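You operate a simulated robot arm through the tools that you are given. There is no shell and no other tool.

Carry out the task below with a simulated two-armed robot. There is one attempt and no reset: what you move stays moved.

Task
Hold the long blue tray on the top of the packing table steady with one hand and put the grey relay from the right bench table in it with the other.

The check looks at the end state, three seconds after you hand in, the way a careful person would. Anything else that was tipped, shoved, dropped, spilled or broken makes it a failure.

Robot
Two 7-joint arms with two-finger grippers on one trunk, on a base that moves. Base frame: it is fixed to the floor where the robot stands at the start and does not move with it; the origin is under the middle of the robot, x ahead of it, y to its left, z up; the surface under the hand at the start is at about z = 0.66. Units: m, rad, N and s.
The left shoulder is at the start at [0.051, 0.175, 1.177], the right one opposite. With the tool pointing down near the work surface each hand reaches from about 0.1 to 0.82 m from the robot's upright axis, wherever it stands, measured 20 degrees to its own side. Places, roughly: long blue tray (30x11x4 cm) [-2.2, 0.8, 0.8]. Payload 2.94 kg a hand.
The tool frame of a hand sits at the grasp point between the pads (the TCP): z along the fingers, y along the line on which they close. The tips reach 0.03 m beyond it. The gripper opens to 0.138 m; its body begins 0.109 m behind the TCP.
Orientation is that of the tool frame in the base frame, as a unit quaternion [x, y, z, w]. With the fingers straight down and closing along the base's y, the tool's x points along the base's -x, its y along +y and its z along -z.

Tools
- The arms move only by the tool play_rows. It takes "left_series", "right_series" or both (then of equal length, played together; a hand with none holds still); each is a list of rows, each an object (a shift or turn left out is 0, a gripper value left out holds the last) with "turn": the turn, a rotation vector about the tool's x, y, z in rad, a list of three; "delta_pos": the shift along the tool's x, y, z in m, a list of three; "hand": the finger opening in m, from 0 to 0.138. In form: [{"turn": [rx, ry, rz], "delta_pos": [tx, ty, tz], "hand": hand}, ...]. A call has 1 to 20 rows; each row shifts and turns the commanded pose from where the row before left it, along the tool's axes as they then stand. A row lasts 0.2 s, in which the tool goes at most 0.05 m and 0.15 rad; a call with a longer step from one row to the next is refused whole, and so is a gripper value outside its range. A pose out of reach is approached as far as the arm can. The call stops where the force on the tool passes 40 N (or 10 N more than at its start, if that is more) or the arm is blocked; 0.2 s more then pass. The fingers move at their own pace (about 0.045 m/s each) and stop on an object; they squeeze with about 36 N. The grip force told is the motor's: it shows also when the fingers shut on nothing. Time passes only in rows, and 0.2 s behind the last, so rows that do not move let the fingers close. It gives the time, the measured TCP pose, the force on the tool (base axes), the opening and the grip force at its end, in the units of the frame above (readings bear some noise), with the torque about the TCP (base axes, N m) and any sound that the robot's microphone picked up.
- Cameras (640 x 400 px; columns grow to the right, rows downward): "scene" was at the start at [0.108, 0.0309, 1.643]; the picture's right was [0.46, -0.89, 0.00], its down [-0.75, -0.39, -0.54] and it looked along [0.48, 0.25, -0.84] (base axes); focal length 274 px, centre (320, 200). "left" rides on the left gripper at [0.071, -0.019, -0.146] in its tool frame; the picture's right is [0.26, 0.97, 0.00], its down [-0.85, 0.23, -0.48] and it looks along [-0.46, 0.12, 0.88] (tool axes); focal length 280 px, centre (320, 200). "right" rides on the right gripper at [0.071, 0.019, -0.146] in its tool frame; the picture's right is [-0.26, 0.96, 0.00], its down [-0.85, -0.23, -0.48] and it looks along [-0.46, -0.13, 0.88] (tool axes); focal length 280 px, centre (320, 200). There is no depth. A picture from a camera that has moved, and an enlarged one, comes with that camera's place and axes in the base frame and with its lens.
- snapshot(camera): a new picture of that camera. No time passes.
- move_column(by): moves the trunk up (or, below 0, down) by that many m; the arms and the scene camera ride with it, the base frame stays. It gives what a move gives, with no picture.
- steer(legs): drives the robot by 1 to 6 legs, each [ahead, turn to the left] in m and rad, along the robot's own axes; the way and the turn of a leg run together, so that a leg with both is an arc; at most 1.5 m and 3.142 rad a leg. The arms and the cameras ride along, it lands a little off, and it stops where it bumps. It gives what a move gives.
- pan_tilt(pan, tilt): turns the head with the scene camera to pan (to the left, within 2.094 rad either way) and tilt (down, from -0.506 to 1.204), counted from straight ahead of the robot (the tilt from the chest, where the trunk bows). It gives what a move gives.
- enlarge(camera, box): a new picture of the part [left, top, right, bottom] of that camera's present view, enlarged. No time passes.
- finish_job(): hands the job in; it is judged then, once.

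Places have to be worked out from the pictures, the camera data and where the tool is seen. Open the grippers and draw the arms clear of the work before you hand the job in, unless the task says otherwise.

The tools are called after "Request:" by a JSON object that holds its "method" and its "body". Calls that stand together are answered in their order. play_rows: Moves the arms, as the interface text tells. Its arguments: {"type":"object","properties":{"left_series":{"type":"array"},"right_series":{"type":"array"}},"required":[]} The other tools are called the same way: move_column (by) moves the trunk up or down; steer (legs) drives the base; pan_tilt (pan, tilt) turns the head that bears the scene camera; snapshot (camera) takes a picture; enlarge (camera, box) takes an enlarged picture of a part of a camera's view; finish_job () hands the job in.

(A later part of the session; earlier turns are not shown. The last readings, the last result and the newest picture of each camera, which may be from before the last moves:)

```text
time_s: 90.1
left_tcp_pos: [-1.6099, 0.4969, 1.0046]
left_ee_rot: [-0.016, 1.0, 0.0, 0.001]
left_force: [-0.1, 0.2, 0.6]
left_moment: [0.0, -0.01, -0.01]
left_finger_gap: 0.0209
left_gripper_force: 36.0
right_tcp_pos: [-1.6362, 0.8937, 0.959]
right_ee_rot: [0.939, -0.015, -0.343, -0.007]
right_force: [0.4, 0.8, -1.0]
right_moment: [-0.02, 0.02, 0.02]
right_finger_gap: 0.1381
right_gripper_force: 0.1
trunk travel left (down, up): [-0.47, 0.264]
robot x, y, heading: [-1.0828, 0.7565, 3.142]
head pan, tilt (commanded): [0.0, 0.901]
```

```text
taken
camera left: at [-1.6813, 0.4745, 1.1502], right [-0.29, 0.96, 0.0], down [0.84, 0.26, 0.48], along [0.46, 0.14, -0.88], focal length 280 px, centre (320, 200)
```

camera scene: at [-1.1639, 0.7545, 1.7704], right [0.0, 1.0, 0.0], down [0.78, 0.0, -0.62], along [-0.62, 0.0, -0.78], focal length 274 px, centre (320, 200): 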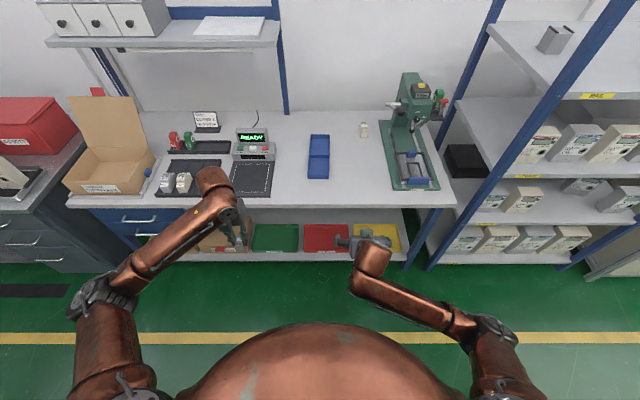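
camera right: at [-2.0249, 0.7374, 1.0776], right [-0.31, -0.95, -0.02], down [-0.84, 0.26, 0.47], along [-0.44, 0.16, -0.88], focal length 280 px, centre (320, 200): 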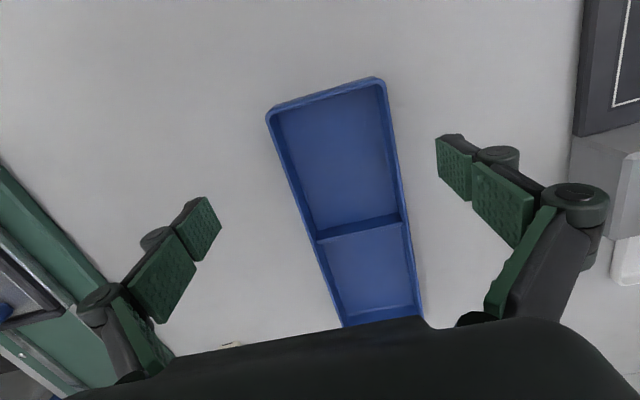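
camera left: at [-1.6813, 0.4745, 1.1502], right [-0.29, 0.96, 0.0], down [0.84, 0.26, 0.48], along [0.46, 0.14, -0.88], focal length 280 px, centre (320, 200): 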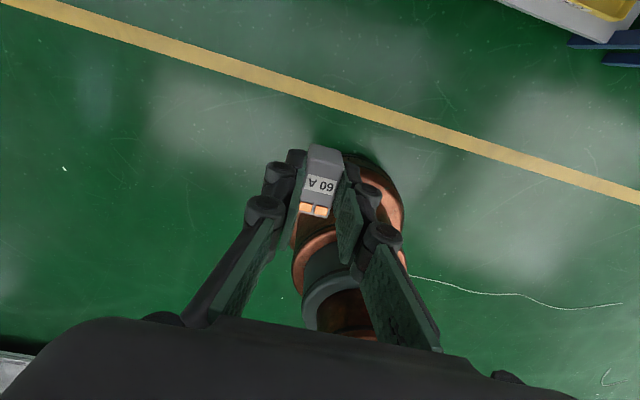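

The right hand's tilt works without trouble. I now bring it to the rehearsed holding spot relative to the robot (0.552 m ahead, centred, z 0.828) in free air.

Request:
{"method": "play_rows", "body": {"right_series": [{"delta_pos": [0.0146, 0.0237, 0.0161]}, {"delta_pos": [0.0146, 0.0237, 0.0161]}, {"delta_pos": [0.0146, 0.0237, 0.0161]}, {"delta_pos": [0.0146, 0.0237, 0.0161]}, {"delta_pos": [0.0146, 0.0237, 0.0161]}, {"delta_pos": [0.0146, 0.0237, 0.0161]}, {}]}}

Request:
{"method": "snapshot", "body": {"camera": "scene"}}

```text
time_s: 91.7
left_tcp_pos: [-1.6115, 0.4963, 1.0048]
left_ee_rot: [-0.015, 1.0, 0.0, 0.0]
left_force: [-1.2, 0.4, -0.9]
left_moment: [-0.04, -0.02, 0.02]
left_finger_gap: 0.0209
left_gripper_force: 36.0
right_tcp_pos: [-1.6371, 0.7527, 0.8279]
right_ee_rot: [0.939, -0.015, -0.343, -0.006]
right_force: [0.0, 0.0, 0.1]
right_moment: [-0.02, 0.0, 0.0]
right_finger_gap: 0.1381
right_gripper_force: 0.1
trunk travel left (down, up): [-0.47, 0.264]
robot x, y, heading: [-1.0822, 0.7595, 3.14]
head pan, tilt (commanded): [0.0, 0.901]
```

```text
taken
camera scene: at [-1.1633, 0.7554, 1.7705], right [0.0, 1.0, 0.0], down [0.78, 0.0, -0.62], along [-0.62, 0.0, -0.78], focal length 274 px, centre (320, 200)
```

scene: 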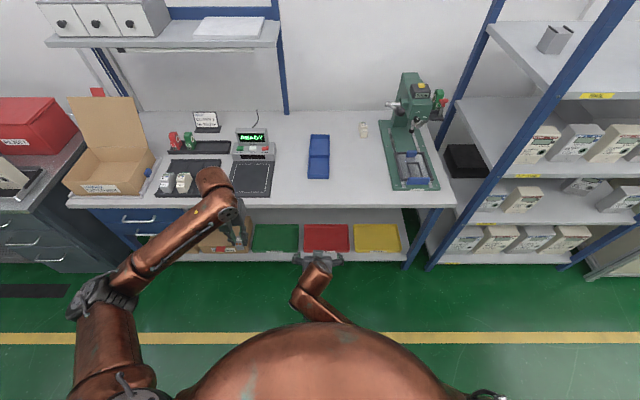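

The right arm takes the holding pose with its forearm close to the body, leaving room. Now I rehearse the left hand moving over the matching placing spot (8 cm beyond the right TCP), staying high.

Request:
{"method": "play_rows", "body": {"left_series": [{"delta_pos": [0.014, 0.01, 0]}, {"delta_pos": [0.014, 0.014, 0]}, {"delta_pos": [0.014, 0.018, 0]}, {"delta_pos": [0.014, 0.02, 0]}, {"delta_pos": [0.014, 0.02, 0]}, {"delta_pos": [0.014, 0.02, 0]}, {"delta_pos": [0.014, 0.02, 0]}, {"delta_pos": [0.0, 0.02, 0]}, {"delta_pos": [0.0, 0.02, 0]}, {}]}}

Request:
{"method": "snapshot", "body": {"camera": "scene"}}

```text
time_s: 93.9
left_tcp_pos: [-1.7132, 0.6552, 1.0035]
left_ee_rot: [-0.015, 1.0, 0.0, 0.0]
left_force: [-0.4, -0.7, -1.7]
left_moment: [0.04, 0.04, 0.03]
left_finger_gap: 0.0209
left_gripper_force: 36.1
right_tcp_pos: [-1.6365, 0.7516, 0.8283]
right_ee_rot: [0.939, -0.015, -0.342, -0.006]
right_force: [-0.2, 0.5, 0.2]
right_moment: [-0.01, 0.02, -0.03]
right_finger_gap: 0.1379
right_gripper_force: 0.0
trunk travel left (down, up): [-0.47, 0.264]
robot x, y, heading: [-1.0811, 0.7579, 3.144]
head pan, tilt (commanded): [0.0, 0.901]
```

```text
taken
camera scene: at [-1.1631, 0.7539, 1.7705], right [0.0, 1.0, 0.0], down [0.78, 0.0, -0.62], along [-0.62, 0.0, -0.78], focal length 274 px, centre (320, 200)
```

scene: 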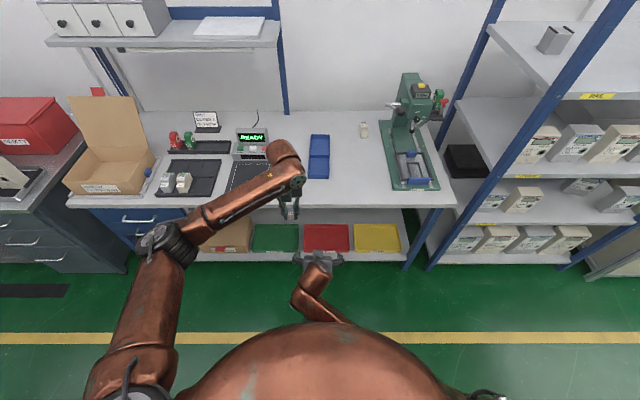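

The elbow stays well outside. I continue to the centre line and then lower partway, still in free air.

Request:
{"method": "play_rows", "body": {"left_series": [{"delta_pos": [0.001, 0.0165, 0]}, {"delta_pos": [0.001, 0.0165, 0]}, {"delta_pos": [0.001, 0.0165, 0]}, {"delta_pos": [0.001, 0.0165, 0]}, {"delta_pos": [0.0, 0.0165, 0]}, {"delta_pos": [0.0, 0.0165, 0]}, {}]}}

Request:
{"method": "snapshot", "body": {"camera": "scene"}}

Request:
{"method": "snapshot", "body": {"camera": "left"}}

Request:
{"method": "snapshot", "body": {"camera": "right"}}

```text
time_s: 95.5
left_tcp_pos: [-1.7203, 0.7538, 1.0027]
left_ee_rot: [-0.016, 1.0, -0.001, 0.001]
left_force: [0.2, -0.3, -0.4]
left_moment: [0.0, 0.02, 0.0]
left_finger_gap: 0.0209
left_gripper_force: 36.2
right_tcp_pos: [-1.636, 0.7517, 0.8295]
right_ee_rot: [0.939, -0.015, -0.342, -0.006]
right_force: [0.3, 0.0, 0.3]
right_moment: [0.01, -0.01, -0.01]
right_finger_gap: 0.1379
right_gripper_force: 0.0
trunk travel left (down, up): [-0.47, 0.264]
robot x, y, heading: [-1.0861, 0.756, 3.143]
head pan, tilt (commanded): [0.0, 0.901]
```

```text
taken
camera scene: at [-1.1633, 0.7542, 1.7705], right [0.0, 1.0, 0.0], down [0.78, 0.0, -0.62], along [-0.62, 0.0, -0.78], focal length 274 px, centre (320, 200)
```

scene: 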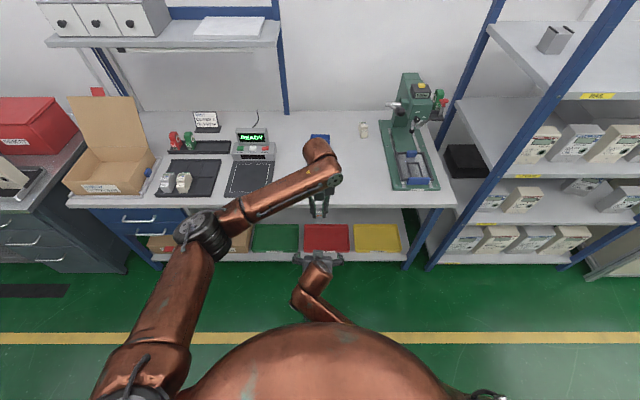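

```text
taken
camera left: at [-1.7909, 0.7319, 1.1503], right [-0.29, 0.96, 0.0], down [0.84, 0.26, 0.48], along [0.46, 0.14, -0.88], focal length 280 px, centre (320, 200)
```

left: 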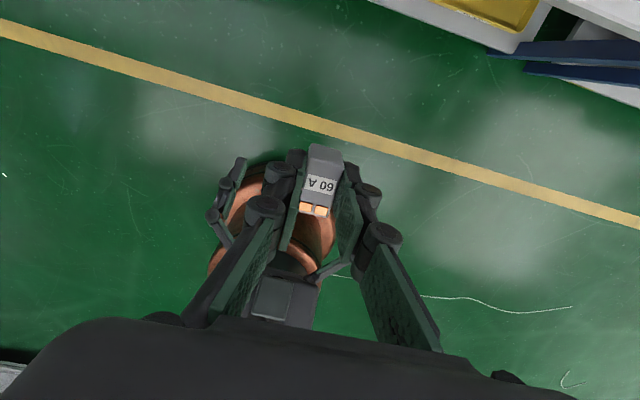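

```text
taken
camera right: at [-1.4883, 0.7281, 0.8946], right [-0.23, -0.96, 0.17], down [-0.33, 0.24, 0.91], along [-0.91, 0.16, -0.38], focal length 280 px, centre (320, 200)
```

right: 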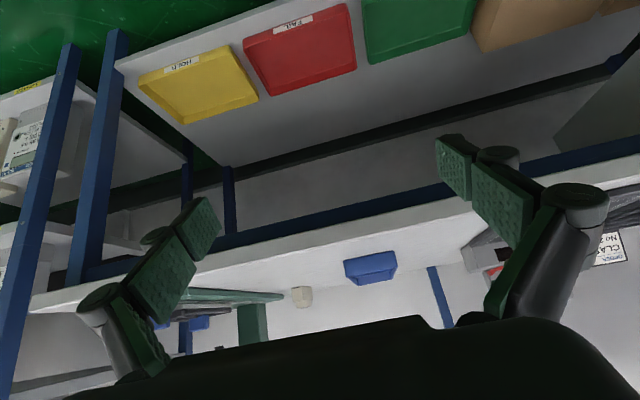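

Both arms fit well. I lower the left hand to the placing height in this free-air rehearsal, watching for any deviation that would betray contact.

Request:
{"method": "play_rows", "body": {"left_series": [{"delta_pos": [0, 0, 0.024]}, {"delta_pos": [0, 0, 0.024]}, {"delta_pos": [0, 0, 0.024]}, {"delta_pos": [0, 0, 0.024]}, {"delta_pos": [0, 0, 0.024]}, {"delta_pos": [0, 0, 0.024]}, {"delta_pos": [0, 0, 0.024]}, {}]}}

Request:
{"method": "snapshot", "body": {"camera": "scene"}}

Request:
{"method": "snapshot", "body": {"camera": "left"}}

Request:
{"method": "snapshot", "body": {"camera": "right"}}

```text
time_s: 97.3
left_tcp_pos: [-1.7202, 0.7545, 0.8375]
left_ee_rot: [-0.015, 1.0, 0.0, 0.001]
left_force: [-0.4, -0.3, -0.4]
left_moment: [0.0, 0.02, 0.01]
left_finger_gap: 0.0209
left_gripper_force: 36.1
right_tcp_pos: [-1.6375, 0.7519, 0.8301]
right_ee_rot: [0.939, -0.016, -0.342, -0.006]
right_force: [0.3, 0.3, 0.0]
right_moment: [0.02, 0.0, 0.01]
right_finger_gap: 0.1379
right_gripper_force: 0.2
trunk travel left (down, up): [-0.47, 0.264]
robot x, y, heading: [-1.0814, 0.7553, 3.142]
head pan, tilt (commanded): [0.0, 0.901]
```

```text
taken
camera scene: at [-1.1631, 0.7548, 1.7705], right [0.0, 1.0, 0.0], down [0.78, 0.0, -0.62], along [-0.62, 0.0, -0.78], focal length 274 px, centre (320, 200)
```

scene: 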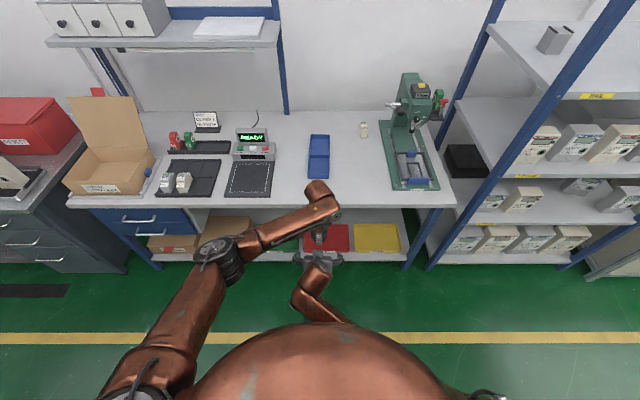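

```text
taken
camera left: at [-1.791, 0.732, 0.9834], right [-0.29, 0.96, 0.0], down [0.84, 0.26, 0.48], along [0.46, 0.14, -0.88], focal length 280 px, centre (320, 200)
```

left: 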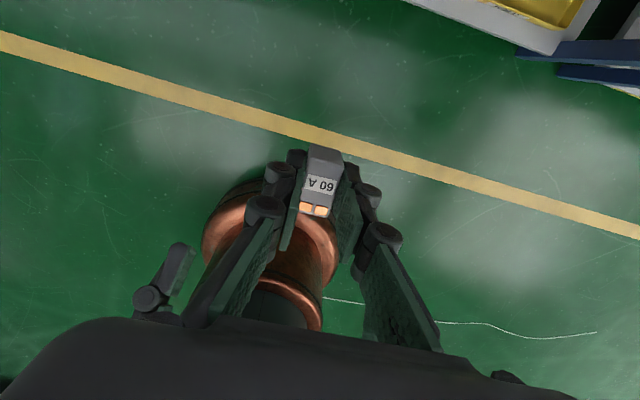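

```text
taken
camera right: at [-1.4882, 0.7284, 0.8947], right [-0.23, -0.96, 0.17], down [-0.33, 0.24, 0.91], along [-0.91, 0.16, -0.38], focal length 280 px, centre (320, 200)
```

right: 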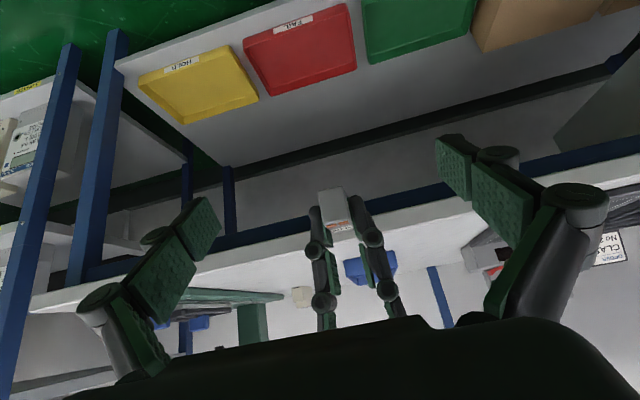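

The rehearsal shows clear separation and no deviation. I raise the left hand to z ≈ 1.01 and the right by 0.13 m so both clear the tray, and then drive back up to the table.

Request:
{"method": "play_rows", "body": {"left_series": [{"delta_pos": [0, 0, -0.024]}, {"delta_pos": [0, 0, -0.024]}, {"delta_pos": [0, 0, -0.024]}, {"delta_pos": [0, 0, -0.024]}, {"delta_pos": [0, 0, -0.024]}, {"delta_pos": [0, 0, -0.024]}, {"delta_pos": [0, 0, -0.024]}, {}, {}, {}], "right_series": [{}, {}, {}, {"delta_pos": [-0.0167, 0, -0.0199]}, {"delta_pos": [-0.0167, 0, -0.0199]}, {"delta_pos": [-0.0167, 0, -0.0199]}, {"delta_pos": [-0.0167, 0, -0.0199]}, {"delta_pos": [-0.0167, 0, -0.0199]}, {}, {}]}}

Request:
{"method": "snapshot", "body": {"camera": "scene"}}

```text
time_s: 99.7
left_tcp_pos: [-1.7201, 0.7533, 1.0039]
left_ee_rot: [-0.016, 1.0, -0.001, 0.0]
left_force: [0.1, 0.4, -0.9]
left_moment: [0.0, -0.02, 0.03]
left_finger_gap: 0.021
left_gripper_force: 36.1
right_tcp_pos: [-1.6442, 0.8034, 0.9385]
right_ee_rot: [0.936, -0.009, -0.347, -0.061]
right_force: [0.5, -0.1, -0.8]
right_moment: [0.0, 0.01, 0.0]
right_finger_gap: 0.1379
right_gripper_force: 0.0
trunk travel left (down, up): [-0.47, 0.264]
robot x, y, heading: [-1.0885, 0.7574, 3.141]
head pan, tilt (commanded): [0.0, 0.901]
stopped in row 10 (right hand): the arm was blocked; the commanded pose is now the measured one
```

```text
taken
camera scene: at [-1.1633, 0.7551, 1.7705], right [0.0, 1.0, 0.0], down [0.78, 0.0, -0.62], along [-0.62, 0.0, -0.78], focal length 274 px, centre (320, 200)
```

scene: 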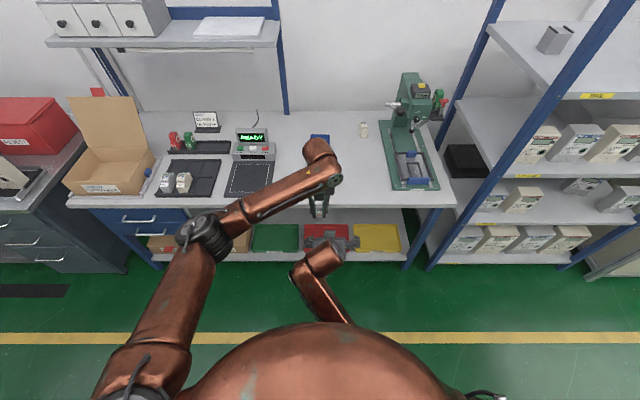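

Raising the right hand straight up at the centre blocked it — likely its forearm against the chest; nothing else was touched. I slide it to its own side and a bit forward, and restore its orientation.

Request:
{"method": "play_rows", "body": {"right_series": [{"delta_pos": [-0.004, -0.0224, 0.003]}, {"delta_pos": [-0.01, -0.0224, 0.0043]}, {"delta_pos": [-0.01, -0.0224, 0.0043]}, {"delta_pos": [-0.011, -0.0224, 0.0043]}, {"turn": [-0.099, 0.011, 0.049]}, {}]}}

Request:
{"method": "snapshot", "body": {"camera": "scene"}}

```text
time_s: 101.1
left_tcp_pos: [-1.7207, 0.7546, 1.0036]
left_ee_rot: [-0.015, 1.0, -0.001, 0.001]
left_force: [-0.5, -0.1, -0.3]
left_moment: [0.03, -0.01, 0.0]
left_finger_gap: 0.021
left_gripper_force: 36.2
right_tcp_pos: [-1.6768, 0.8992, 0.9577]
right_ee_rot: [0.939, -0.014, -0.342, -0.014]
right_force: [0.0, -0.1, -0.8]
right_moment: [0.02, 0.0, 0.02]
right_finger_gap: 0.138
right_gripper_force: 0.0
trunk travel left (down, up): [-0.47, 0.264]
robot x, y, heading: [-1.0863, 0.7582, 3.138]
head pan, tilt (commanded): [0.0, 0.901]
```

```text
taken
camera scene: at [-1.1636, 0.7544, 1.7704], right [0.0, 1.0, 0.0], down [0.78, 0.0, -0.62], along [-0.62, 0.0, -0.78], focal length 274 px, centre (320, 200)
```

scene: 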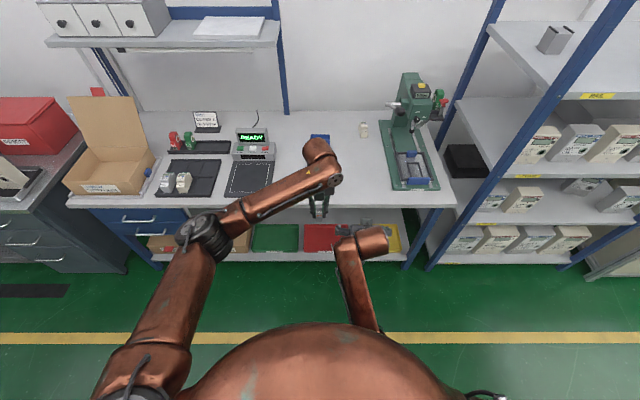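

The right arm's elbow has slipped inward under the chest. I'll fix it the same way as the left: untilt, extend it forward to its own side, and check the posture.

Request:
{"method": "play_rows", "body": {"right_series": [{"turn": [0, 0.14, 0]}, {"turn": [0, 0.14, 0]}, {"turn": [0, 0.14, 0]}, {"turn": [0, 0.14, 0]}, {"turn": [0, 0.14, 0]}, {"delta_pos": [-0.0135, -0.0204, 0]}, {"delta_pos": [-0.0135, -0.0204, 0]}, {"delta_pos": [-0.0135, -0.0204, 0]}, {"delta_pos": [-0.0135, -0.0204, 0]}, {"delta_pos": [-0.0135, -0.0204, 0]}, {"delta_pos": [-0.0135, -0.0204, 0]}, {"delta_pos": [-0.0135, -0.0204, 0]}, {"delta_pos": [-0.0135, -0.0204, 0]}, {}]}}

Request:
{"method": "snapshot", "body": {"camera": "scene"}}

```text
time_s: 104.1
left_tcp_pos: [-1.7196, 0.7527, 1.0044]
left_ee_rot: [-0.015, 1.0, 0.0, -0.001]
left_force: [0.1, 0.6, -0.7]
left_moment: [-0.01, 0.04, -0.04]
left_finger_gap: 0.021
left_gripper_force: 36.7
right_tcp_pos: [-1.7979, 1.0602, 0.9444]
right_ee_rot: [1.0, -0.016, 0.0, 0.0]
right_force: [0.1, -0.2, -0.6]
right_moment: [0.07, 0.0, -0.02]
right_finger_gap: 0.1382
right_gripper_force: 0.1
right hand out of reach, approached as far as the arm can: row 4, 5
trunk travel left (down, up): [-0.47, 0.264]
robot x, y, heading: [-1.0819, 0.7547, 3.139]
head pan, tilt (commanded): [0.0, 0.901]
```

```text
taken
camera scene: at [-1.1632, 0.7542, 1.7705], right [0.0, 1.0, 0.0], down [0.78, 0.0, -0.62], along [-0.62, 0.0, -0.78], focal length 274 px, centre (320, 200)
```

scene: 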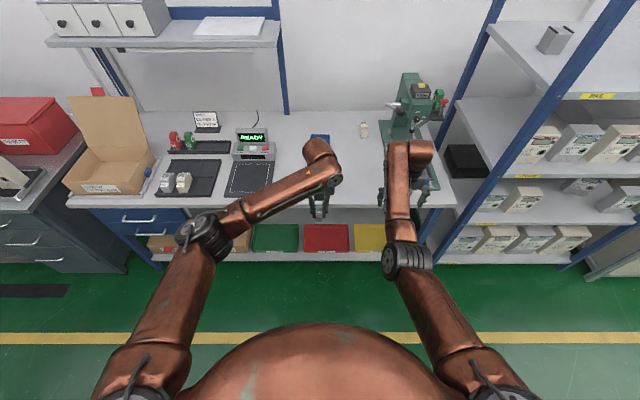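

The right arm is nearly straight, elbow slightly inside. I turn the right hand counter-clockwise about its axis to push that elbow outward, mirroring what worked on the left.

Request:
{"method": "play_rows", "body": {"right_series": [{"turn": [0, 0, -0.14]}, {"turn": [0, 0, -0.14]}, {"turn": [0, 0, -0.14]}, {"turn": [0, 0, -0.14]}, {"turn": [0, 0, -0.14]}, {"turn": [0, 0, -0.14]}, {"turn": [0, 0, -0.14]}, {"turn": [0, 0, -0.14]}, {"turn": [0, 0, -0.14]}, {"turn": [0, 0, -0.14]}, {"turn": [0, 0, -0.14]}, {"turn": [0, 0, -0.14]}, {"turn": [0, 0, -0.14]}, {"turn": [0, 0, -0.14]}, {"turn": [0, 0, -0.14]}, {"turn": [0, 0, -0.14]}, {}]}}

Request:
{"method": "snapshot", "body": {"camera": "scene"}}

```text
time_s: 107.7
left_tcp_pos: [-1.72, 0.7548, 1.0035]
left_ee_rot: [-0.015, 1.0, 0.0, 0.002]
left_force: [-0.4, -0.3, -0.7]
left_moment: [-0.01, 0.03, -0.02]
left_finger_gap: 0.0211
left_gripper_force: 35.9
right_tcp_pos: [-1.7979, 1.0607, 0.9441]
right_ee_rot: [0.449, 0.893, -0.002, 0.0]
right_force: [-0.8, 0.4, 0.1]
right_moment: [-0.02, 0.02, 0.01]
right_finger_gap: 0.138
right_gripper_force: 0.0
trunk travel left (down, up): [-0.47, 0.264]
robot x, y, heading: [-1.0836, 0.7575, 3.142]
head pan, tilt (commanded): [0.0, 0.901]
```

```text
taken
camera scene: at [-1.1636, 0.755, 1.7704], right [0.0, 1.0, 0.0], down [0.78, 0.0, -0.62], along [-0.62, 0.0, -0.78], focal length 274 px, centre (320, 200)
```

scene: 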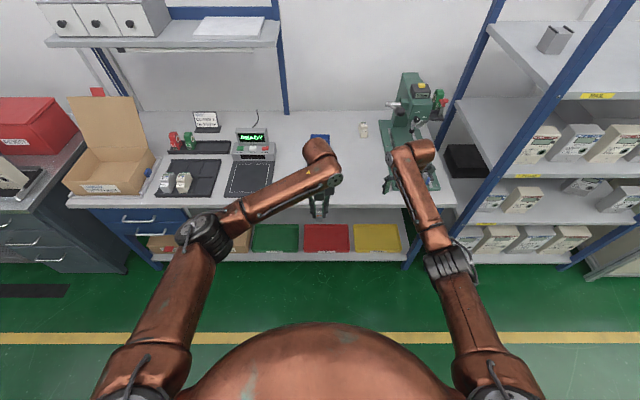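

The right elbow is outside now. I complete the half turn (total π) and retreat the right hand toward the robot so that the elbow bends outward.

Request:
{"method": "play_rows", "body": {"right_series": [{"turn": [0, 0, -0.14]}, {"turn": [0, 0, -0.14]}, {"turn": [0, 0, -0.14]}, {"turn": [0, 0, -0.14]}, {"turn": [0, 0, -0.14]}, {"turn": [0, 0, -0.14]}, {"turn": [0, 0, -0.062]}, {"delta_pos": [-0.02, 0, 0]}, {"delta_pos": [-0.02, -0.005, 0]}, {"delta_pos": [-0.02, -0.01, 0]}, {"delta_pos": [-0.02, -0.01, 0]}, {"delta_pos": [-0.02, -0.01, 0]}, {"delta_pos": [-0.02, -0.01, 0]}, {"delta_pos": [-0.02, -0.01, 0]}, {}]}}

Request:
{"method": "snapshot", "body": {"camera": "scene"}}

```text
time_s: 110.9
left_tcp_pos: [-1.72, 0.7547, 1.0051]
left_ee_rot: [-0.016, 1.0, 0.001, 0.001]
left_force: [0.2, 0.6, 0.1]
left_moment: [-0.02, 0.0, 0.0]
left_finger_gap: 0.0209
left_gripper_force: 36.2
right_tcp_pos: [-1.6586, 1.0015, 0.9438]
right_ee_rot: [0.017, 1.0, -0.002, 0.001]
right_force: [-0.3, 0.7, 0.4]
right_moment: [0.02, -0.02, -0.01]
right_finger_gap: 0.138
right_gripper_force: 0.1
trunk travel left (down, up): [-0.47, 0.264]
robot x, y, heading: [-1.0814, 0.7545, 3.137]
head pan, tilt (commanded): [0.0, 0.901]
```

```text
taken
camera scene: at [-1.1639, 0.7553, 1.7704], right [0.0, 1.0, 0.0], down [0.78, 0.0, -0.62], along [-0.62, 0.0, -0.78], focal length 274 px, centre (320, 200)
```

scene: 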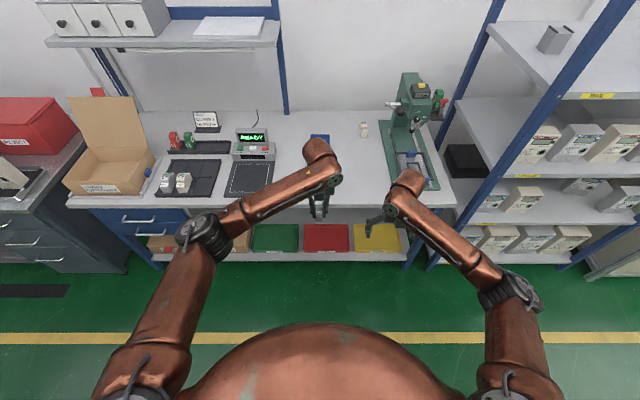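

Both arms are elbow-out now. I tilt the right hand back again (0.7 rad, opposite sign as it is turned half round), and set the left hand 2 cm farther ahead.

Request:
{"method": "play_rows", "body": {"left_series": [{"delta_pos": [0.006, 0, 0]}, {"delta_pos": [0.006, 0, 0]}, {"delta_pos": [0.006, 0, 0]}, {"delta_pos": [0.005, 0, 0]}, {}, {}], "right_series": [{"turn": [0, 0.14, 0]}, {"turn": [0, 0.14, 0]}, {"turn": [0, 0.14, 0]}, {"turn": [0, 0.14, 0]}, {"turn": [0, 0.14, 0]}, {}]}}

Request:
{"method": "snapshot", "body": {"camera": "scene"}}

```text
time_s: 112.3
left_tcp_pos: [-1.7441, 0.7521, 1.0041]
left_ee_rot: [-0.015, 1.0, 0.0, 0.001]
left_force: [0.2, -0.5, -0.8]
left_moment: [-0.01, -0.02, -0.02]
left_finger_gap: 0.0209
left_gripper_force: 36.4
right_tcp_pos: [-1.66, 1.0019, 0.9439]
right_ee_rot: [0.015, 0.939, 0.004, -0.344]
right_force: [0.0, 0.1, -0.1]
right_moment: [0.0, -0.05, 0.01]
right_finger_gap: 0.1382
right_gripper_force: 0.2
trunk travel left (down, up): [-0.47, 0.264]
robot x, y, heading: [-1.0827, 0.7593, 3.14]
head pan, tilt (commanded): [0.0, 0.901]
```

```text
taken
camera scene: at [-1.164, 0.7551, 1.7704], right [0.0, 1.0, 0.0], down [0.78, 0.0, -0.62], along [-0.62, 0.0, -0.78], focal length 274 px, centre (320, 200)
```

scene: 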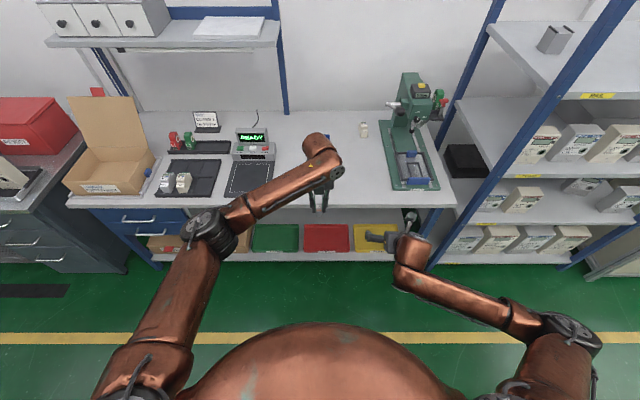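

The right arm now comes from well outside. I slide the right hand to the centre line at z ≈ 0.90 to check that the posture holds.

Request:
{"method": "play_rows", "body": {"right_series": [{"delta_pos": [-0.003, -0.0191, 0.002]}, {"delta_pos": [-0.003, -0.0191, 0.002]}, {"delta_pos": [-0.003, -0.0191, 0.002]}, {"delta_pos": [-0.003, -0.0191, 0.002]}, {"delta_pos": [-0.003, -0.0191, 0.002]}, {"delta_pos": [-0.003, -0.0191, 0.002]}, {"delta_pos": [-0.003, -0.0191, 0.002]}, {"delta_pos": [-0.003, -0.0191, 0.002]}, {"delta_pos": [-0.003, -0.0191, 0.002]}, {"delta_pos": [-0.003, -0.0191, 0.002]}, {"delta_pos": [-0.003, -0.0191, 0.002]}, {"delta_pos": [-0.003, -0.0191, 0.002]}, {"delta_pos": [-0.003, -0.0191, 0.002]}, {}]}}

Request:
{"method": "snapshot", "body": {"camera": "scene"}}

Request:
{"method": "snapshot", "body": {"camera": "right"}}

```text
time_s: 115.3
left_tcp_pos: [-1.7435, 0.7533, 1.0047]
left_ee_rot: [-0.015, 1.0, 0.0, 0.0]
left_force: [-0.3, 0.2, 0.4]
left_moment: [-0.03, 0.03, -0.04]
left_finger_gap: 0.0206
left_gripper_force: 35.8
right_tcp_pos: [-1.6548, 0.7541, 0.9007]
right_ee_rot: [0.016, 0.939, 0.005, -0.343]
right_force: [1.0, -0.1, 1.0]
right_moment: [-0.03, -0.02, 0.02]
right_finger_gap: 0.1381
right_gripper_force: 0.0
trunk travel left (down, up): [-0.47, 0.264]
robot x, y, heading: [-1.0828, 0.7577, 3.137]
head pan, tilt (commanded): [0.0, 0.901]
```

```text
taken
camera scene: at [-1.1633, 0.7557, 1.7705], right [0.0, 1.0, 0.0], down [0.78, 0.0, -0.62], along [-0.62, 0.0, -0.78], focal length 274 px, centre (320, 200)
```

scene: 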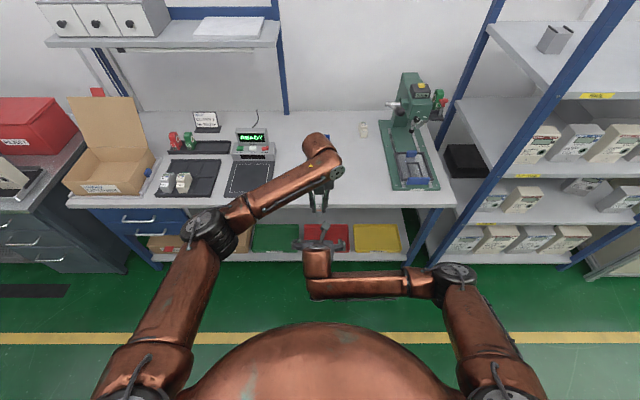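

```text
taken
camera right: at [-1.614, 0.7727, 1.0571], right [0.23, 0.96, -0.17], down [0.95, -0.26, -0.18], along [-0.22, -0.12, -0.97], focal length 280 px, centre (320, 200)
```

right: 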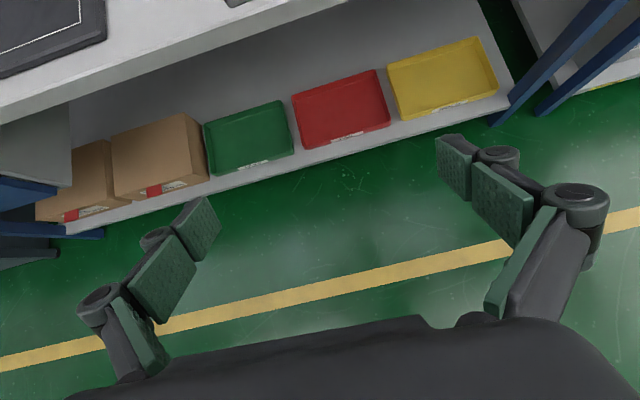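

Both arms keep their outward elbows with the hands on the centre line. I rehearse the full end pose once more in free air: right down to z 0.828, then left down to 0.837.

Request:
{"method": "play_rows", "body": {"right_series": [{"delta_pos": [-0.0155, 0, 0.0183]}, {"delta_pos": [-0.0155, 0, 0.0183]}, {"delta_pos": [-0.0155, 0, 0.0183]}, {}, {}, {}, {}, {}, {}, {}, {}], "left_series": [{}, {}, {}, {"delta_pos": [0, 0, 0.024]}, {"delta_pos": [0, 0, 0.024]}, {"delta_pos": [0, 0, 0.024]}, {"delta_pos": [0, 0, 0.024]}, {"delta_pos": [0, 0, 0.024]}, {"delta_pos": [0, 0, 0.024]}, {"delta_pos": [0, 0, 0.024]}, {}]}}

Request:
{"method": "snapshot", "body": {"camera": "scene"}}

Request:
{"method": "snapshot", "body": {"camera": "left"}}

Request:
{"method": "snapshot", "body": {"camera": "right"}}

```text
time_s: 117.7
left_tcp_pos: [-1.7442, 0.7524, 0.8353]
left_ee_rot: [-0.015, 1.0, 0.0, 0.0]
left_force: [0.9, 0.4, -1.6]
left_moment: [-0.02, 0.01, 0.02]
left_finger_gap: 0.0208
left_gripper_force: 36.2
right_tcp_pos: [-1.6543, 0.7525, 0.8301]
right_ee_rot: [0.015, 0.939, 0.004, -0.343]
right_force: [0.4, -0.5, -0.9]
right_moment: [-0.02, 0.01, 0.0]
right_finger_gap: 0.138
right_gripper_force: 0.0
trunk travel left (down, up): [-0.47, 0.264]
robot x, y, heading: [-1.0854, 0.7569, 3.147]
head pan, tilt (commanded): [0.0, 0.901]
```

```text
taken
camera scene: at [-1.1632, 0.7549, 1.7705], right [0.0, 1.0, 0.0], down [0.78, 0.0, -0.62], along [-0.62, 0.0, -0.78], focal length 274 px, centre (320, 200)
```

scene: 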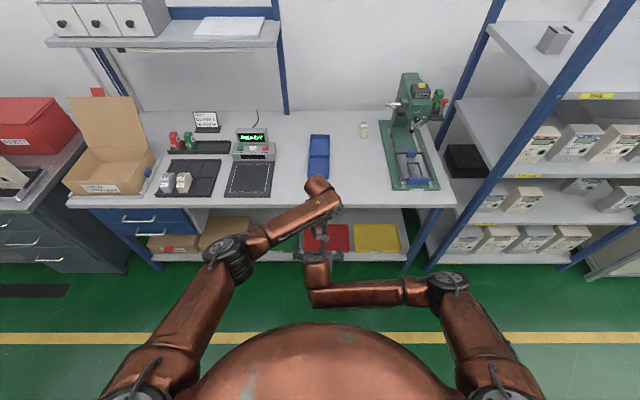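

```text
taken
camera left: at [-1.8138, 0.7315, 0.9825], right [-0.29, 0.96, 0.0], down [0.84, 0.26, 0.48], along [0.46, 0.14, -0.88], focal length 280 px, centre (320, 200)
```

left: 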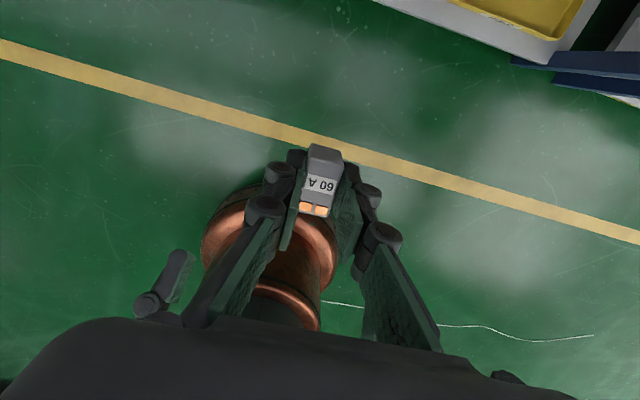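

```text
taken
camera right: at [-1.613, 0.7711, 0.9858], right [0.23, 0.96, -0.17], down [0.95, -0.26, -0.18], along [-0.22, -0.12, -0.97], focal length 280 px, centre (320, 200)
```

right: 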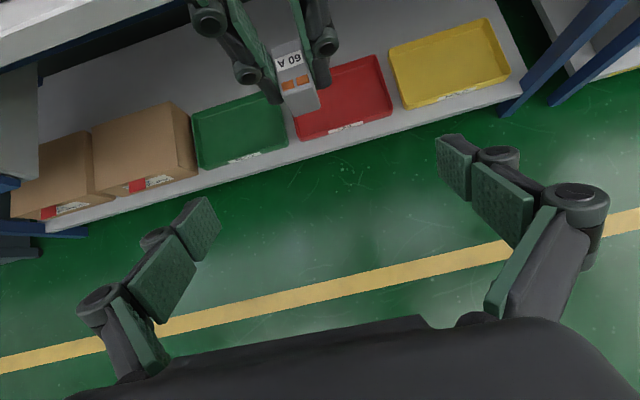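

No contact anywhere in the rehearsal. I raise the left hand, then the right, clear of tray height.

Request:
{"method": "play_rows", "body": {"left_series": [{"delta_pos": [0, 0, -0.024]}, {"delta_pos": [0, 0, -0.024]}, {"delta_pos": [0, 0, -0.024]}, {"delta_pos": [0, 0, -0.024]}, {"delta_pos": [0, 0, -0.024]}, {"delta_pos": [0, 0, -0.024]}, {"delta_pos": [0, 0, -0.024]}, {}, {}, {}], "right_series": [{}, {}, {}, {"delta_pos": [0.0145, 0, -0.0172]}, {"delta_pos": [0.0145, 0, -0.0172]}, {"delta_pos": [0.0145, 0, -0.0172]}, {"delta_pos": [0.0145, 0, -0.0172]}, {}, {}, {}]}}

```text
time_s: 119.9
left_tcp_pos: [-1.7446, 0.7521, 1.0027]
left_ee_rot: [-0.016, 1.0, 0.0, 0.001]
left_force: [0.8, -0.9, -0.1]
left_moment: [0.04, 0.02, -0.02]
left_finger_gap: 0.021
left_gripper_force: 36.6
right_tcp_pos: [-1.6557, 0.7538, 0.9184]
right_ee_rot: [0.015, 0.939, 0.004, -0.343]
right_force: [-0.1, -0.1, -0.1]
right_moment: [0.0, 0.02, 0.03]
right_finger_gap: 0.1381
right_gripper_force: 0.0
trunk travel left (down, up): [-0.47, 0.264]
robot x, y, heading: [-1.0865, 0.7573, 3.138]
head pan, tilt (commanded): [0.0, 0.901]
```

Both hands are clear of tray height. I drive 0.428 m ahead to bring the right hand over the tray's near end.

Request:
{"method": "steer", "body": {"legs": [[0.428, 0.0]]}}

Request:
{"method": "snapshot", "body": {"camera": "right"}}

Request:
{"method": "snapshot", "body": {"camera": "left"}}

Request:
{"method": "snapshot", "body": {"camera": "scene"}}

```text
time_s: 122.5
left_tcp_pos: [-2.1702, 0.7548, 1.0037]
left_ee_rot: [-0.015, 1.0, 0.0, 0.001]
left_force: [0.0, 0.3, -0.7]
left_moment: [0.0, -0.03, 0.0]
left_finger_gap: 0.0208
left_gripper_force: 36.3
right_tcp_pos: [-2.082, 0.7555, 0.9166]
right_ee_rot: [0.016, 0.94, 0.005, -0.342]
right_force: [-0.3, 0.9, 0.3]
right_moment: [0.01, -0.04, 0.01]
right_finger_gap: 0.1381
right_gripper_force: 0.0
trunk travel left (down, up): [-0.47, 0.264]
robot x, y, heading: [-1.512, 0.7591, 3.137]
head pan, tilt (commanded): [0.0, 0.901]
```

```text
taken
camera right: at [-2.041, 0.7733, 1.0749], right [0.23, 0.96, -0.17], down [0.95, -0.26, -0.18], along [-0.22, -0.12, -0.97], focal length 280 px, centre (320, 200)
```

right: 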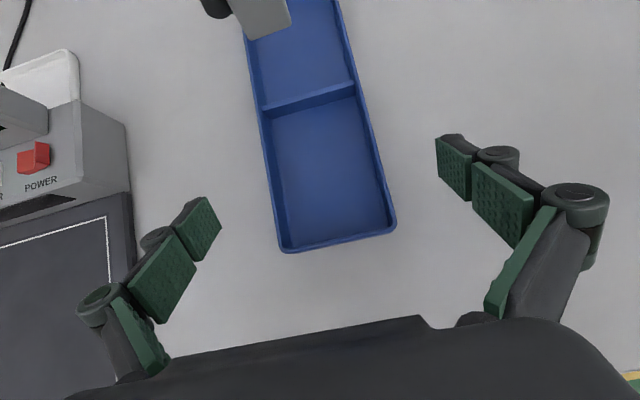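

```text
taken
camera left: at [-2.2416, 0.7336, 1.1489], right [-0.29, 0.96, 0.0], down [0.84, 0.26, 0.48], along [0.46, 0.14, -0.88], focal length 280 px, centre (320, 200)
```

left: 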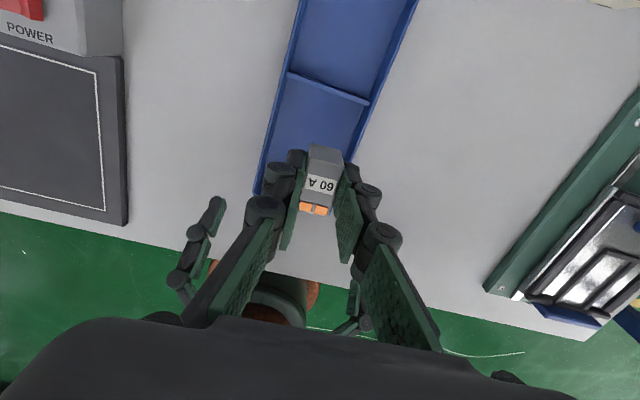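

```text
taken
camera scene: at [-1.5921, 0.756, 1.7704], right [0.0, 1.0, 0.0], down [0.78, 0.0, -0.62], along [-0.62, 0.0, -0.78], focal length 274 px, centre (320, 200)
```

scene: 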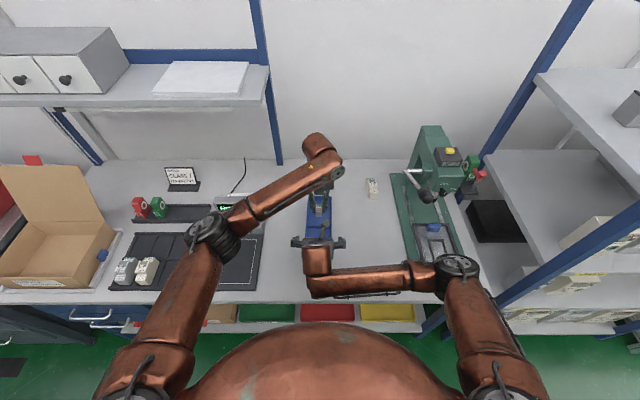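

The tray is unchanged (near edge y 0.698–0.801). The right TCP is about 5 mm off its centre line, so I shift it and lower to z ≈ 0.86, just above the rim, and check.

Request:
{"method": "play_rows", "body": {"right_series": [{"delta_pos": [0, -0.005, 0], "hand": 0.138}, {"delta_pos": [-0.012, 0, 0.0144]}, {"delta_pos": [-0.012, 0, 0.0144]}, {"delta_pos": [-0.0125, 0, 0.0149]}, {}]}}

Request:
{"method": "snapshot", "body": {"camera": "right"}}

```text
time_s: 123.7
left_tcp_pos: [-2.1708, 0.7552, 1.0033]
left_ee_rot: [-0.015, 1.0, 0.0, -0.001]
left_force: [-0.1, -0.5, 0.0]
left_moment: [0.01, 0.0, -0.01]
left_finger_gap: 0.0207
left_gripper_force: 36.4
right_tcp_pos: [-2.0798, 0.75, 0.8618]
right_ee_rot: [0.015, 0.939, 0.004, -0.342]
right_force: [-0.6, -0.7, -0.1]
right_moment: [0.02, 0.02, 0.0]
right_finger_gap: 0.1381
right_gripper_force: 0.1
trunk travel left (down, up): [-0.47, 0.264]
robot x, y, heading: [-1.5146, 0.7545, 3.142]
head pan, tilt (commanded): [0.0, 0.901]
```

```text
taken
camera right: at [-2.0401, 0.7684, 1.0185], right [0.23, 0.96, -0.17], down [0.95, -0.26, -0.18], along [-0.22, -0.12, -0.97], focal length 280 px, centre (320, 200)
```

right: 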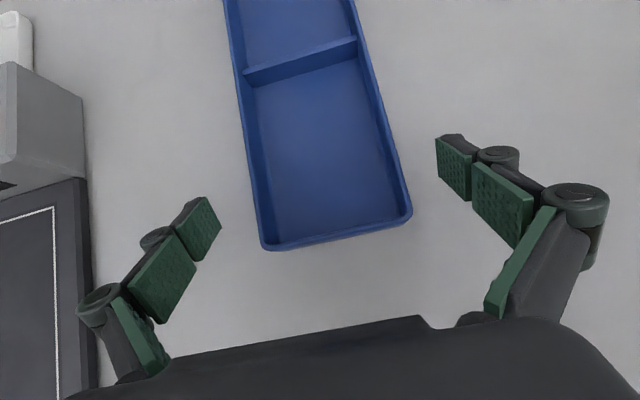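

The fingers straddle the tray evenly. I lower the right hand to z ≈ 0.828.

Request:
{"method": "play_rows", "body": {"right_series": [{"delta_pos": [-0.0109, 0, 0.013]}, {"delta_pos": [-0.0107, 0, 0.0127]}, {}]}}

Request:
{"method": "snapshot", "body": {"camera": "right"}}

```text
time_s: 124.5
left_tcp_pos: [-2.1693, 0.7542, 1.0035]
left_ee_rot: [-0.015, 1.0, -0.001, 0.0]
left_force: [0.4, -0.1, 0.0]
left_moment: [0.0, 0.02, 0.03]
left_finger_gap: 0.0211
left_gripper_force: 35.8
right_tcp_pos: [-2.0813, 0.7496, 0.8279]
right_ee_rot: [0.016, 0.94, 0.005, -0.342]
right_force: [-1.0, -1.0, 0.4]
right_moment: [0.02, 0.02, 0.0]
right_finger_gap: 0.1382
right_gripper_force: 0.1
trunk travel left (down, up): [-0.47, 0.264]
robot x, y, heading: [-1.5121, 0.7571, 3.139]
head pan, tilt (commanded): [0.0, 0.901]
```

```text
taken
camera right: at [-2.0399, 0.7683, 0.9852], right [0.23, 0.96, -0.17], down [0.95, -0.26, -0.18], along [-0.22, -0.12, -0.97], focal length 280 px, centre (320, 200)
```

right: 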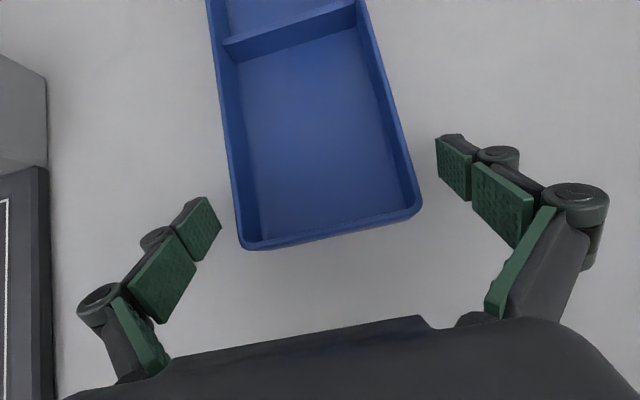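

No contact so far and the clearances look equal on both sides. I close the right gripper on the tray.

Request:
{"method": "play_rows", "body": {"right_series": [{"hand": 0.12}, {"hand": 0.11}, {"hand": 0.1}, {"hand": 0.095}, {}, {}]}}

Request:
{"method": "snapshot", "body": {"camera": "right"}}

Request:
{"method": "snapshot", "body": {"camera": "left"}}

```text
time_s: 125.9
left_tcp_pos: [-2.1693, 0.7554, 1.0031]
left_ee_rot: [-0.015, 1.0, 0.0, 0.0]
left_force: [0.4, -0.9, -1.4]
left_moment: [0.0, 0.01, 0.04]
left_finger_gap: 0.0209
left_gripper_force: 35.8
right_tcp_pos: [-2.0819, 0.7505, 0.8286]
right_ee_rot: [0.016, 0.939, 0.004, -0.343]
right_force: [1.7, 0.1, 1.4]
right_moment: [0.05, -0.07, -0.05]
right_finger_gap: 0.1042
right_gripper_force: 36.0
trunk travel left (down, up): [-0.47, 0.264]
robot x, y, heading: [-1.5135, 0.756, 3.137]
head pan, tilt (commanded): [0.0, 0.901]
```

```text
taken
camera right: at [-2.0399, 0.7685, 0.9854], right [0.23, 0.96, -0.17], down [0.95, -0.26, -0.18], along [-0.22, -0.12, -0.97], focal length 280 px, centre (320, 200)
```

right: 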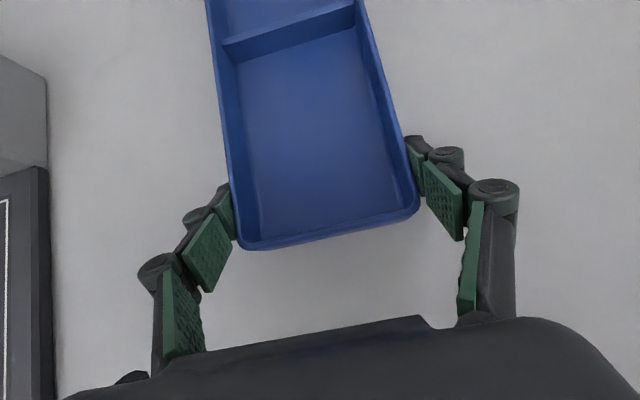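

```text
taken
camera left: at [-2.2407, 0.7336, 1.1496], right [-0.29, 0.96, 0.0], down [0.84, 0.26, 0.48], along [0.46, 0.14, -0.88], focal length 280 px, centre (320, 200)
```

left: 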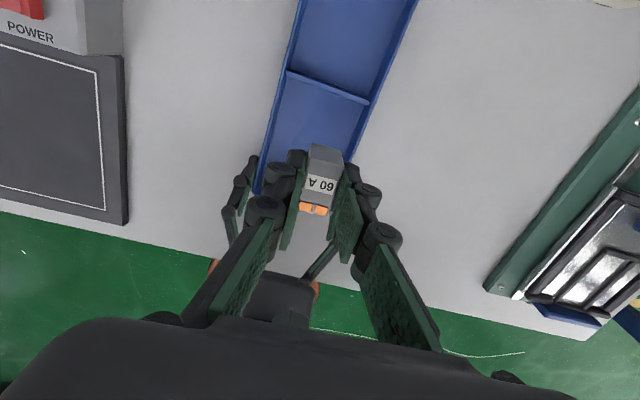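

The tray is held again (gap 0.104 m, 36 N), unmoved. I zoom the left camera to check the relay's alignment over the near compartment before lowering.

Request:
{"method": "enlarge", "body": {"camera": "left", "box": [220, 50, 428, 180]}}

```text
3.08 times, centred on (324, 115) of left
camera zoom: at [-2.2407, 0.7336, 1.1496], right [-0.29, 0.96, 0.0], down [0.84, 0.26, 0.48], along [0.46, 0.14, -0.88], focal length 863 px, centre (308, 462)
```

zoom: 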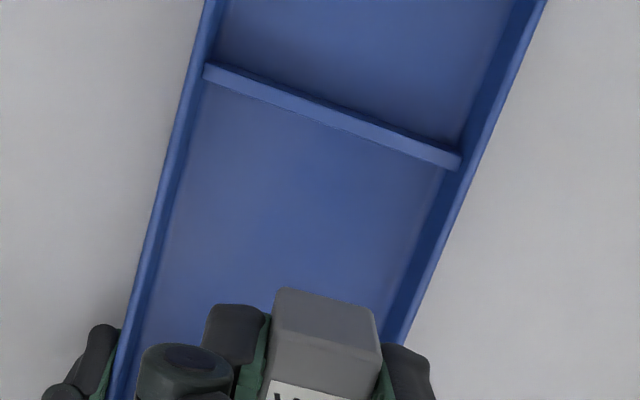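

The relay is centred over the near compartment (landing point midway between the walls, ~3.5 cm from the divider). I lower the left hand to z ≈ 0.845, relay bottom about 1.5 cm above the tray floor.

Request:
{"method": "play_rows", "body": {"left_series": [{"delta_pos": [0, 0, 0.024]}, {"delta_pos": [0, 0, 0.024]}, {"delta_pos": [0, 0, 0.024]}, {"delta_pos": [0, 0, 0.024]}, {"delta_pos": [0, -0.001, 0.024]}, {"delta_pos": [0, 0, 0.024]}, {"delta_pos": [0, 0, 0.014]}, {}]}}

Request:
{"method": "snapshot", "body": {"camera": "left"}}

Request:
{"method": "snapshot", "body": {"camera": "right"}}

Request:
{"method": "snapshot", "body": {"camera": "scene"}}

```text
time_s: 127.7
left_tcp_pos: [-2.1692, 0.755, 0.8457]
left_ee_rot: [-0.014, 1.0, 0.001, 0.001]
left_force: [-0.8, -0.3, -0.1]
left_moment: [0.02, 0.01, -0.03]
left_finger_gap: 0.0208
left_gripper_force: 35.8
right_tcp_pos: [-2.081, 0.7487, 0.8281]
right_ee_rot: [0.016, 0.939, 0.004, -0.342]
right_force: [-0.3, 0.1, 1.5]
right_moment: [0.05, 0.02, -0.02]
right_finger_gap: 0.1045
right_gripper_force: 35.8
trunk travel left (down, up): [-0.47, 0.264]
robot x, y, heading: [-1.5125, 0.7566, 3.143]
head pan, tilt (commanded): [0.0, 0.901]
```

```text
taken
camera left: at [-2.2404, 0.7325, 0.9913], right [-0.29, 0.96, 0.0], down [0.84, 0.26, 0.48], along [0.46, 0.14, -0.88], focal length 280 px, centre (320, 200)
```

left: 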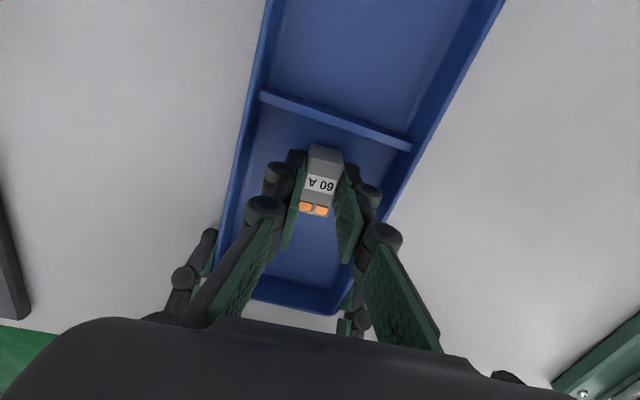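

```text
taken
camera right: at [-2.04, 0.7684, 0.9854], right [0.23, 0.96, -0.17], down [0.95, -0.26, -0.18], along [-0.22, -0.12, -0.97], focal length 280 px, centre (320, 200)
```

right: 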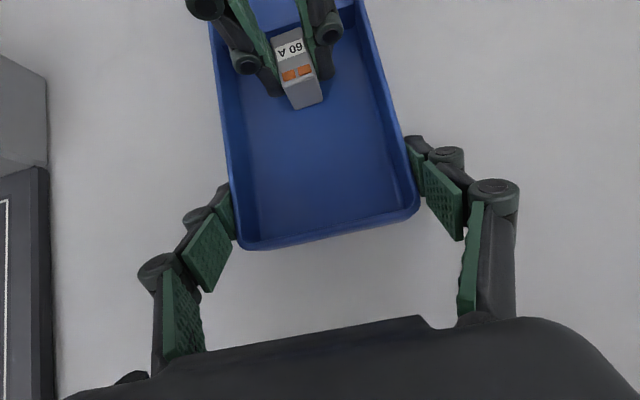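

```text
taken
camera scene: at [-1.5906, 0.756, 1.7705], right [0.0, 1.0, 0.0], down [0.78, 0.0, -0.62], along [-0.62, 0.0, -0.78], focal length 274 px, centre (320, 200)
```

scene: 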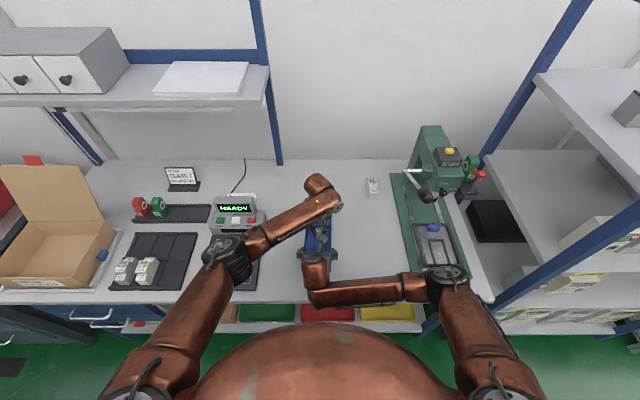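

The relay is inside the near compartment, clear of all walls. I lower gently in 3 mm steps toward the floor, watching the force.

Request:
{"method": "play_rows", "body": {"left_series": [{"delta_pos": [0, 0, 0.003]}, {"delta_pos": [0, 0, 0.003]}, {"delta_pos": [0, 0, 0.003]}, {"delta_pos": [0, 0, 0.003]}, {}]}}

```text
time_s: 128.9
left_tcp_pos: [-2.1698, 0.7546, 0.8369]
left_ee_rot: [-0.014, 1.0, 0.001, -0.003]
left_force: [-0.4, 0.4, 33.9]
left_moment: [0.04, 0.03, -0.02]
left_finger_gap: 0.021
left_gripper_force: 35.9
right_tcp_pos: [-2.0798, 0.7494, 0.8285]
right_ee_rot: [0.016, 0.939, 0.005, -0.343]
right_force: [-8.0, -0.9, -8.7]
right_moment: [-0.19, 0.19, -0.06]
right_finger_gap: 0.1045
right_gripper_force: 35.9
trunk travel left (down, up): [-0.47, 0.264]
robot x, y, heading: [-1.5099, 0.7562, 3.135]
head pan, tilt (commanded): [0.0, 0.901]
```

The relay is on the tray floor already (34 N upward at z 0.837). I ease back 3 mm to relieve the force.

Request:
{"method": "play_rows", "body": {"left_series": [{"delta_pos": [0, 0, -0.0015]}, {"delta_pos": [0, 0, -0.001]}, {}]}}

Request:
{"method": "snapshot", "body": {"camera": "left"}}

Request:
{"method": "enlarge", "body": {"camera": "right", "box": [180, 0, 436, 160]}}

```text
time_s: 129.7
left_tcp_pos: [-2.1685, 0.7543, 0.8356]
left_ee_rot: [-0.015, 1.0, 0.0, 0.001]
left_force: [-6.0, 0.9, 12.9]
left_moment: [0.01, 0.4, -0.02]
left_finger_gap: 0.0211
left_gripper_force: 35.6
right_tcp_pos: [-2.0794, 0.7503, 0.8287]
right_ee_rot: [0.016, 0.939, 0.005, -0.343]
right_force: [6.9, 3.2, -0.9]
right_moment: [0.5, -0.21, -0.41]
right_finger_gap: 0.1042
right_gripper_force: 35.7
trunk travel left (down, up): [-0.47, 0.264]
robot x, y, heading: [-1.5121, 0.7534, 3.136]
head pan, tilt (commanded): [0.0, 0.901]
```

```text
taken
camera left: at [-2.2396, 0.7329, 0.9824], right [-0.29, 0.96, 0.0], down [0.84, 0.26, 0.48], along [0.46, 0.14, -0.88], focal length 280 px, centre (320, 200)
```

left: 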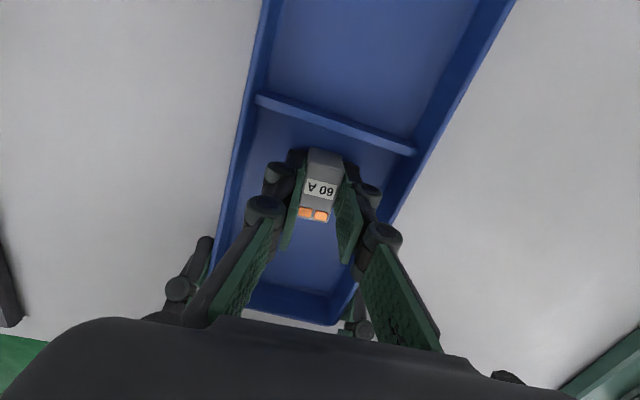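

```text
2.50 times, centred on (308, 80) of right
camera zoom: at [-2.0387, 0.7688, 0.9855], right [0.23, 0.96, -0.17], down [0.95, -0.26, -0.18], along [-0.22, -0.12, -0.97], focal length 701 px, centre (350, 500)
```

zoom: 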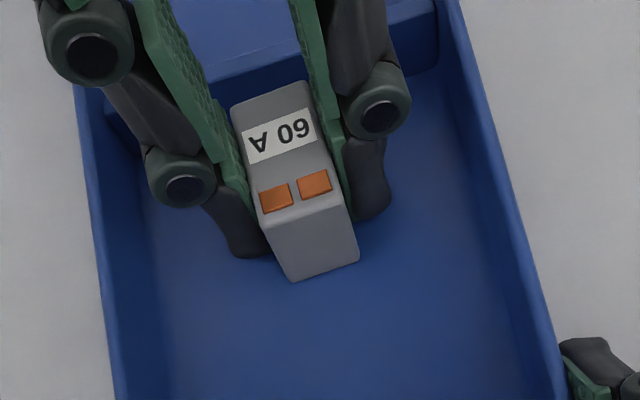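

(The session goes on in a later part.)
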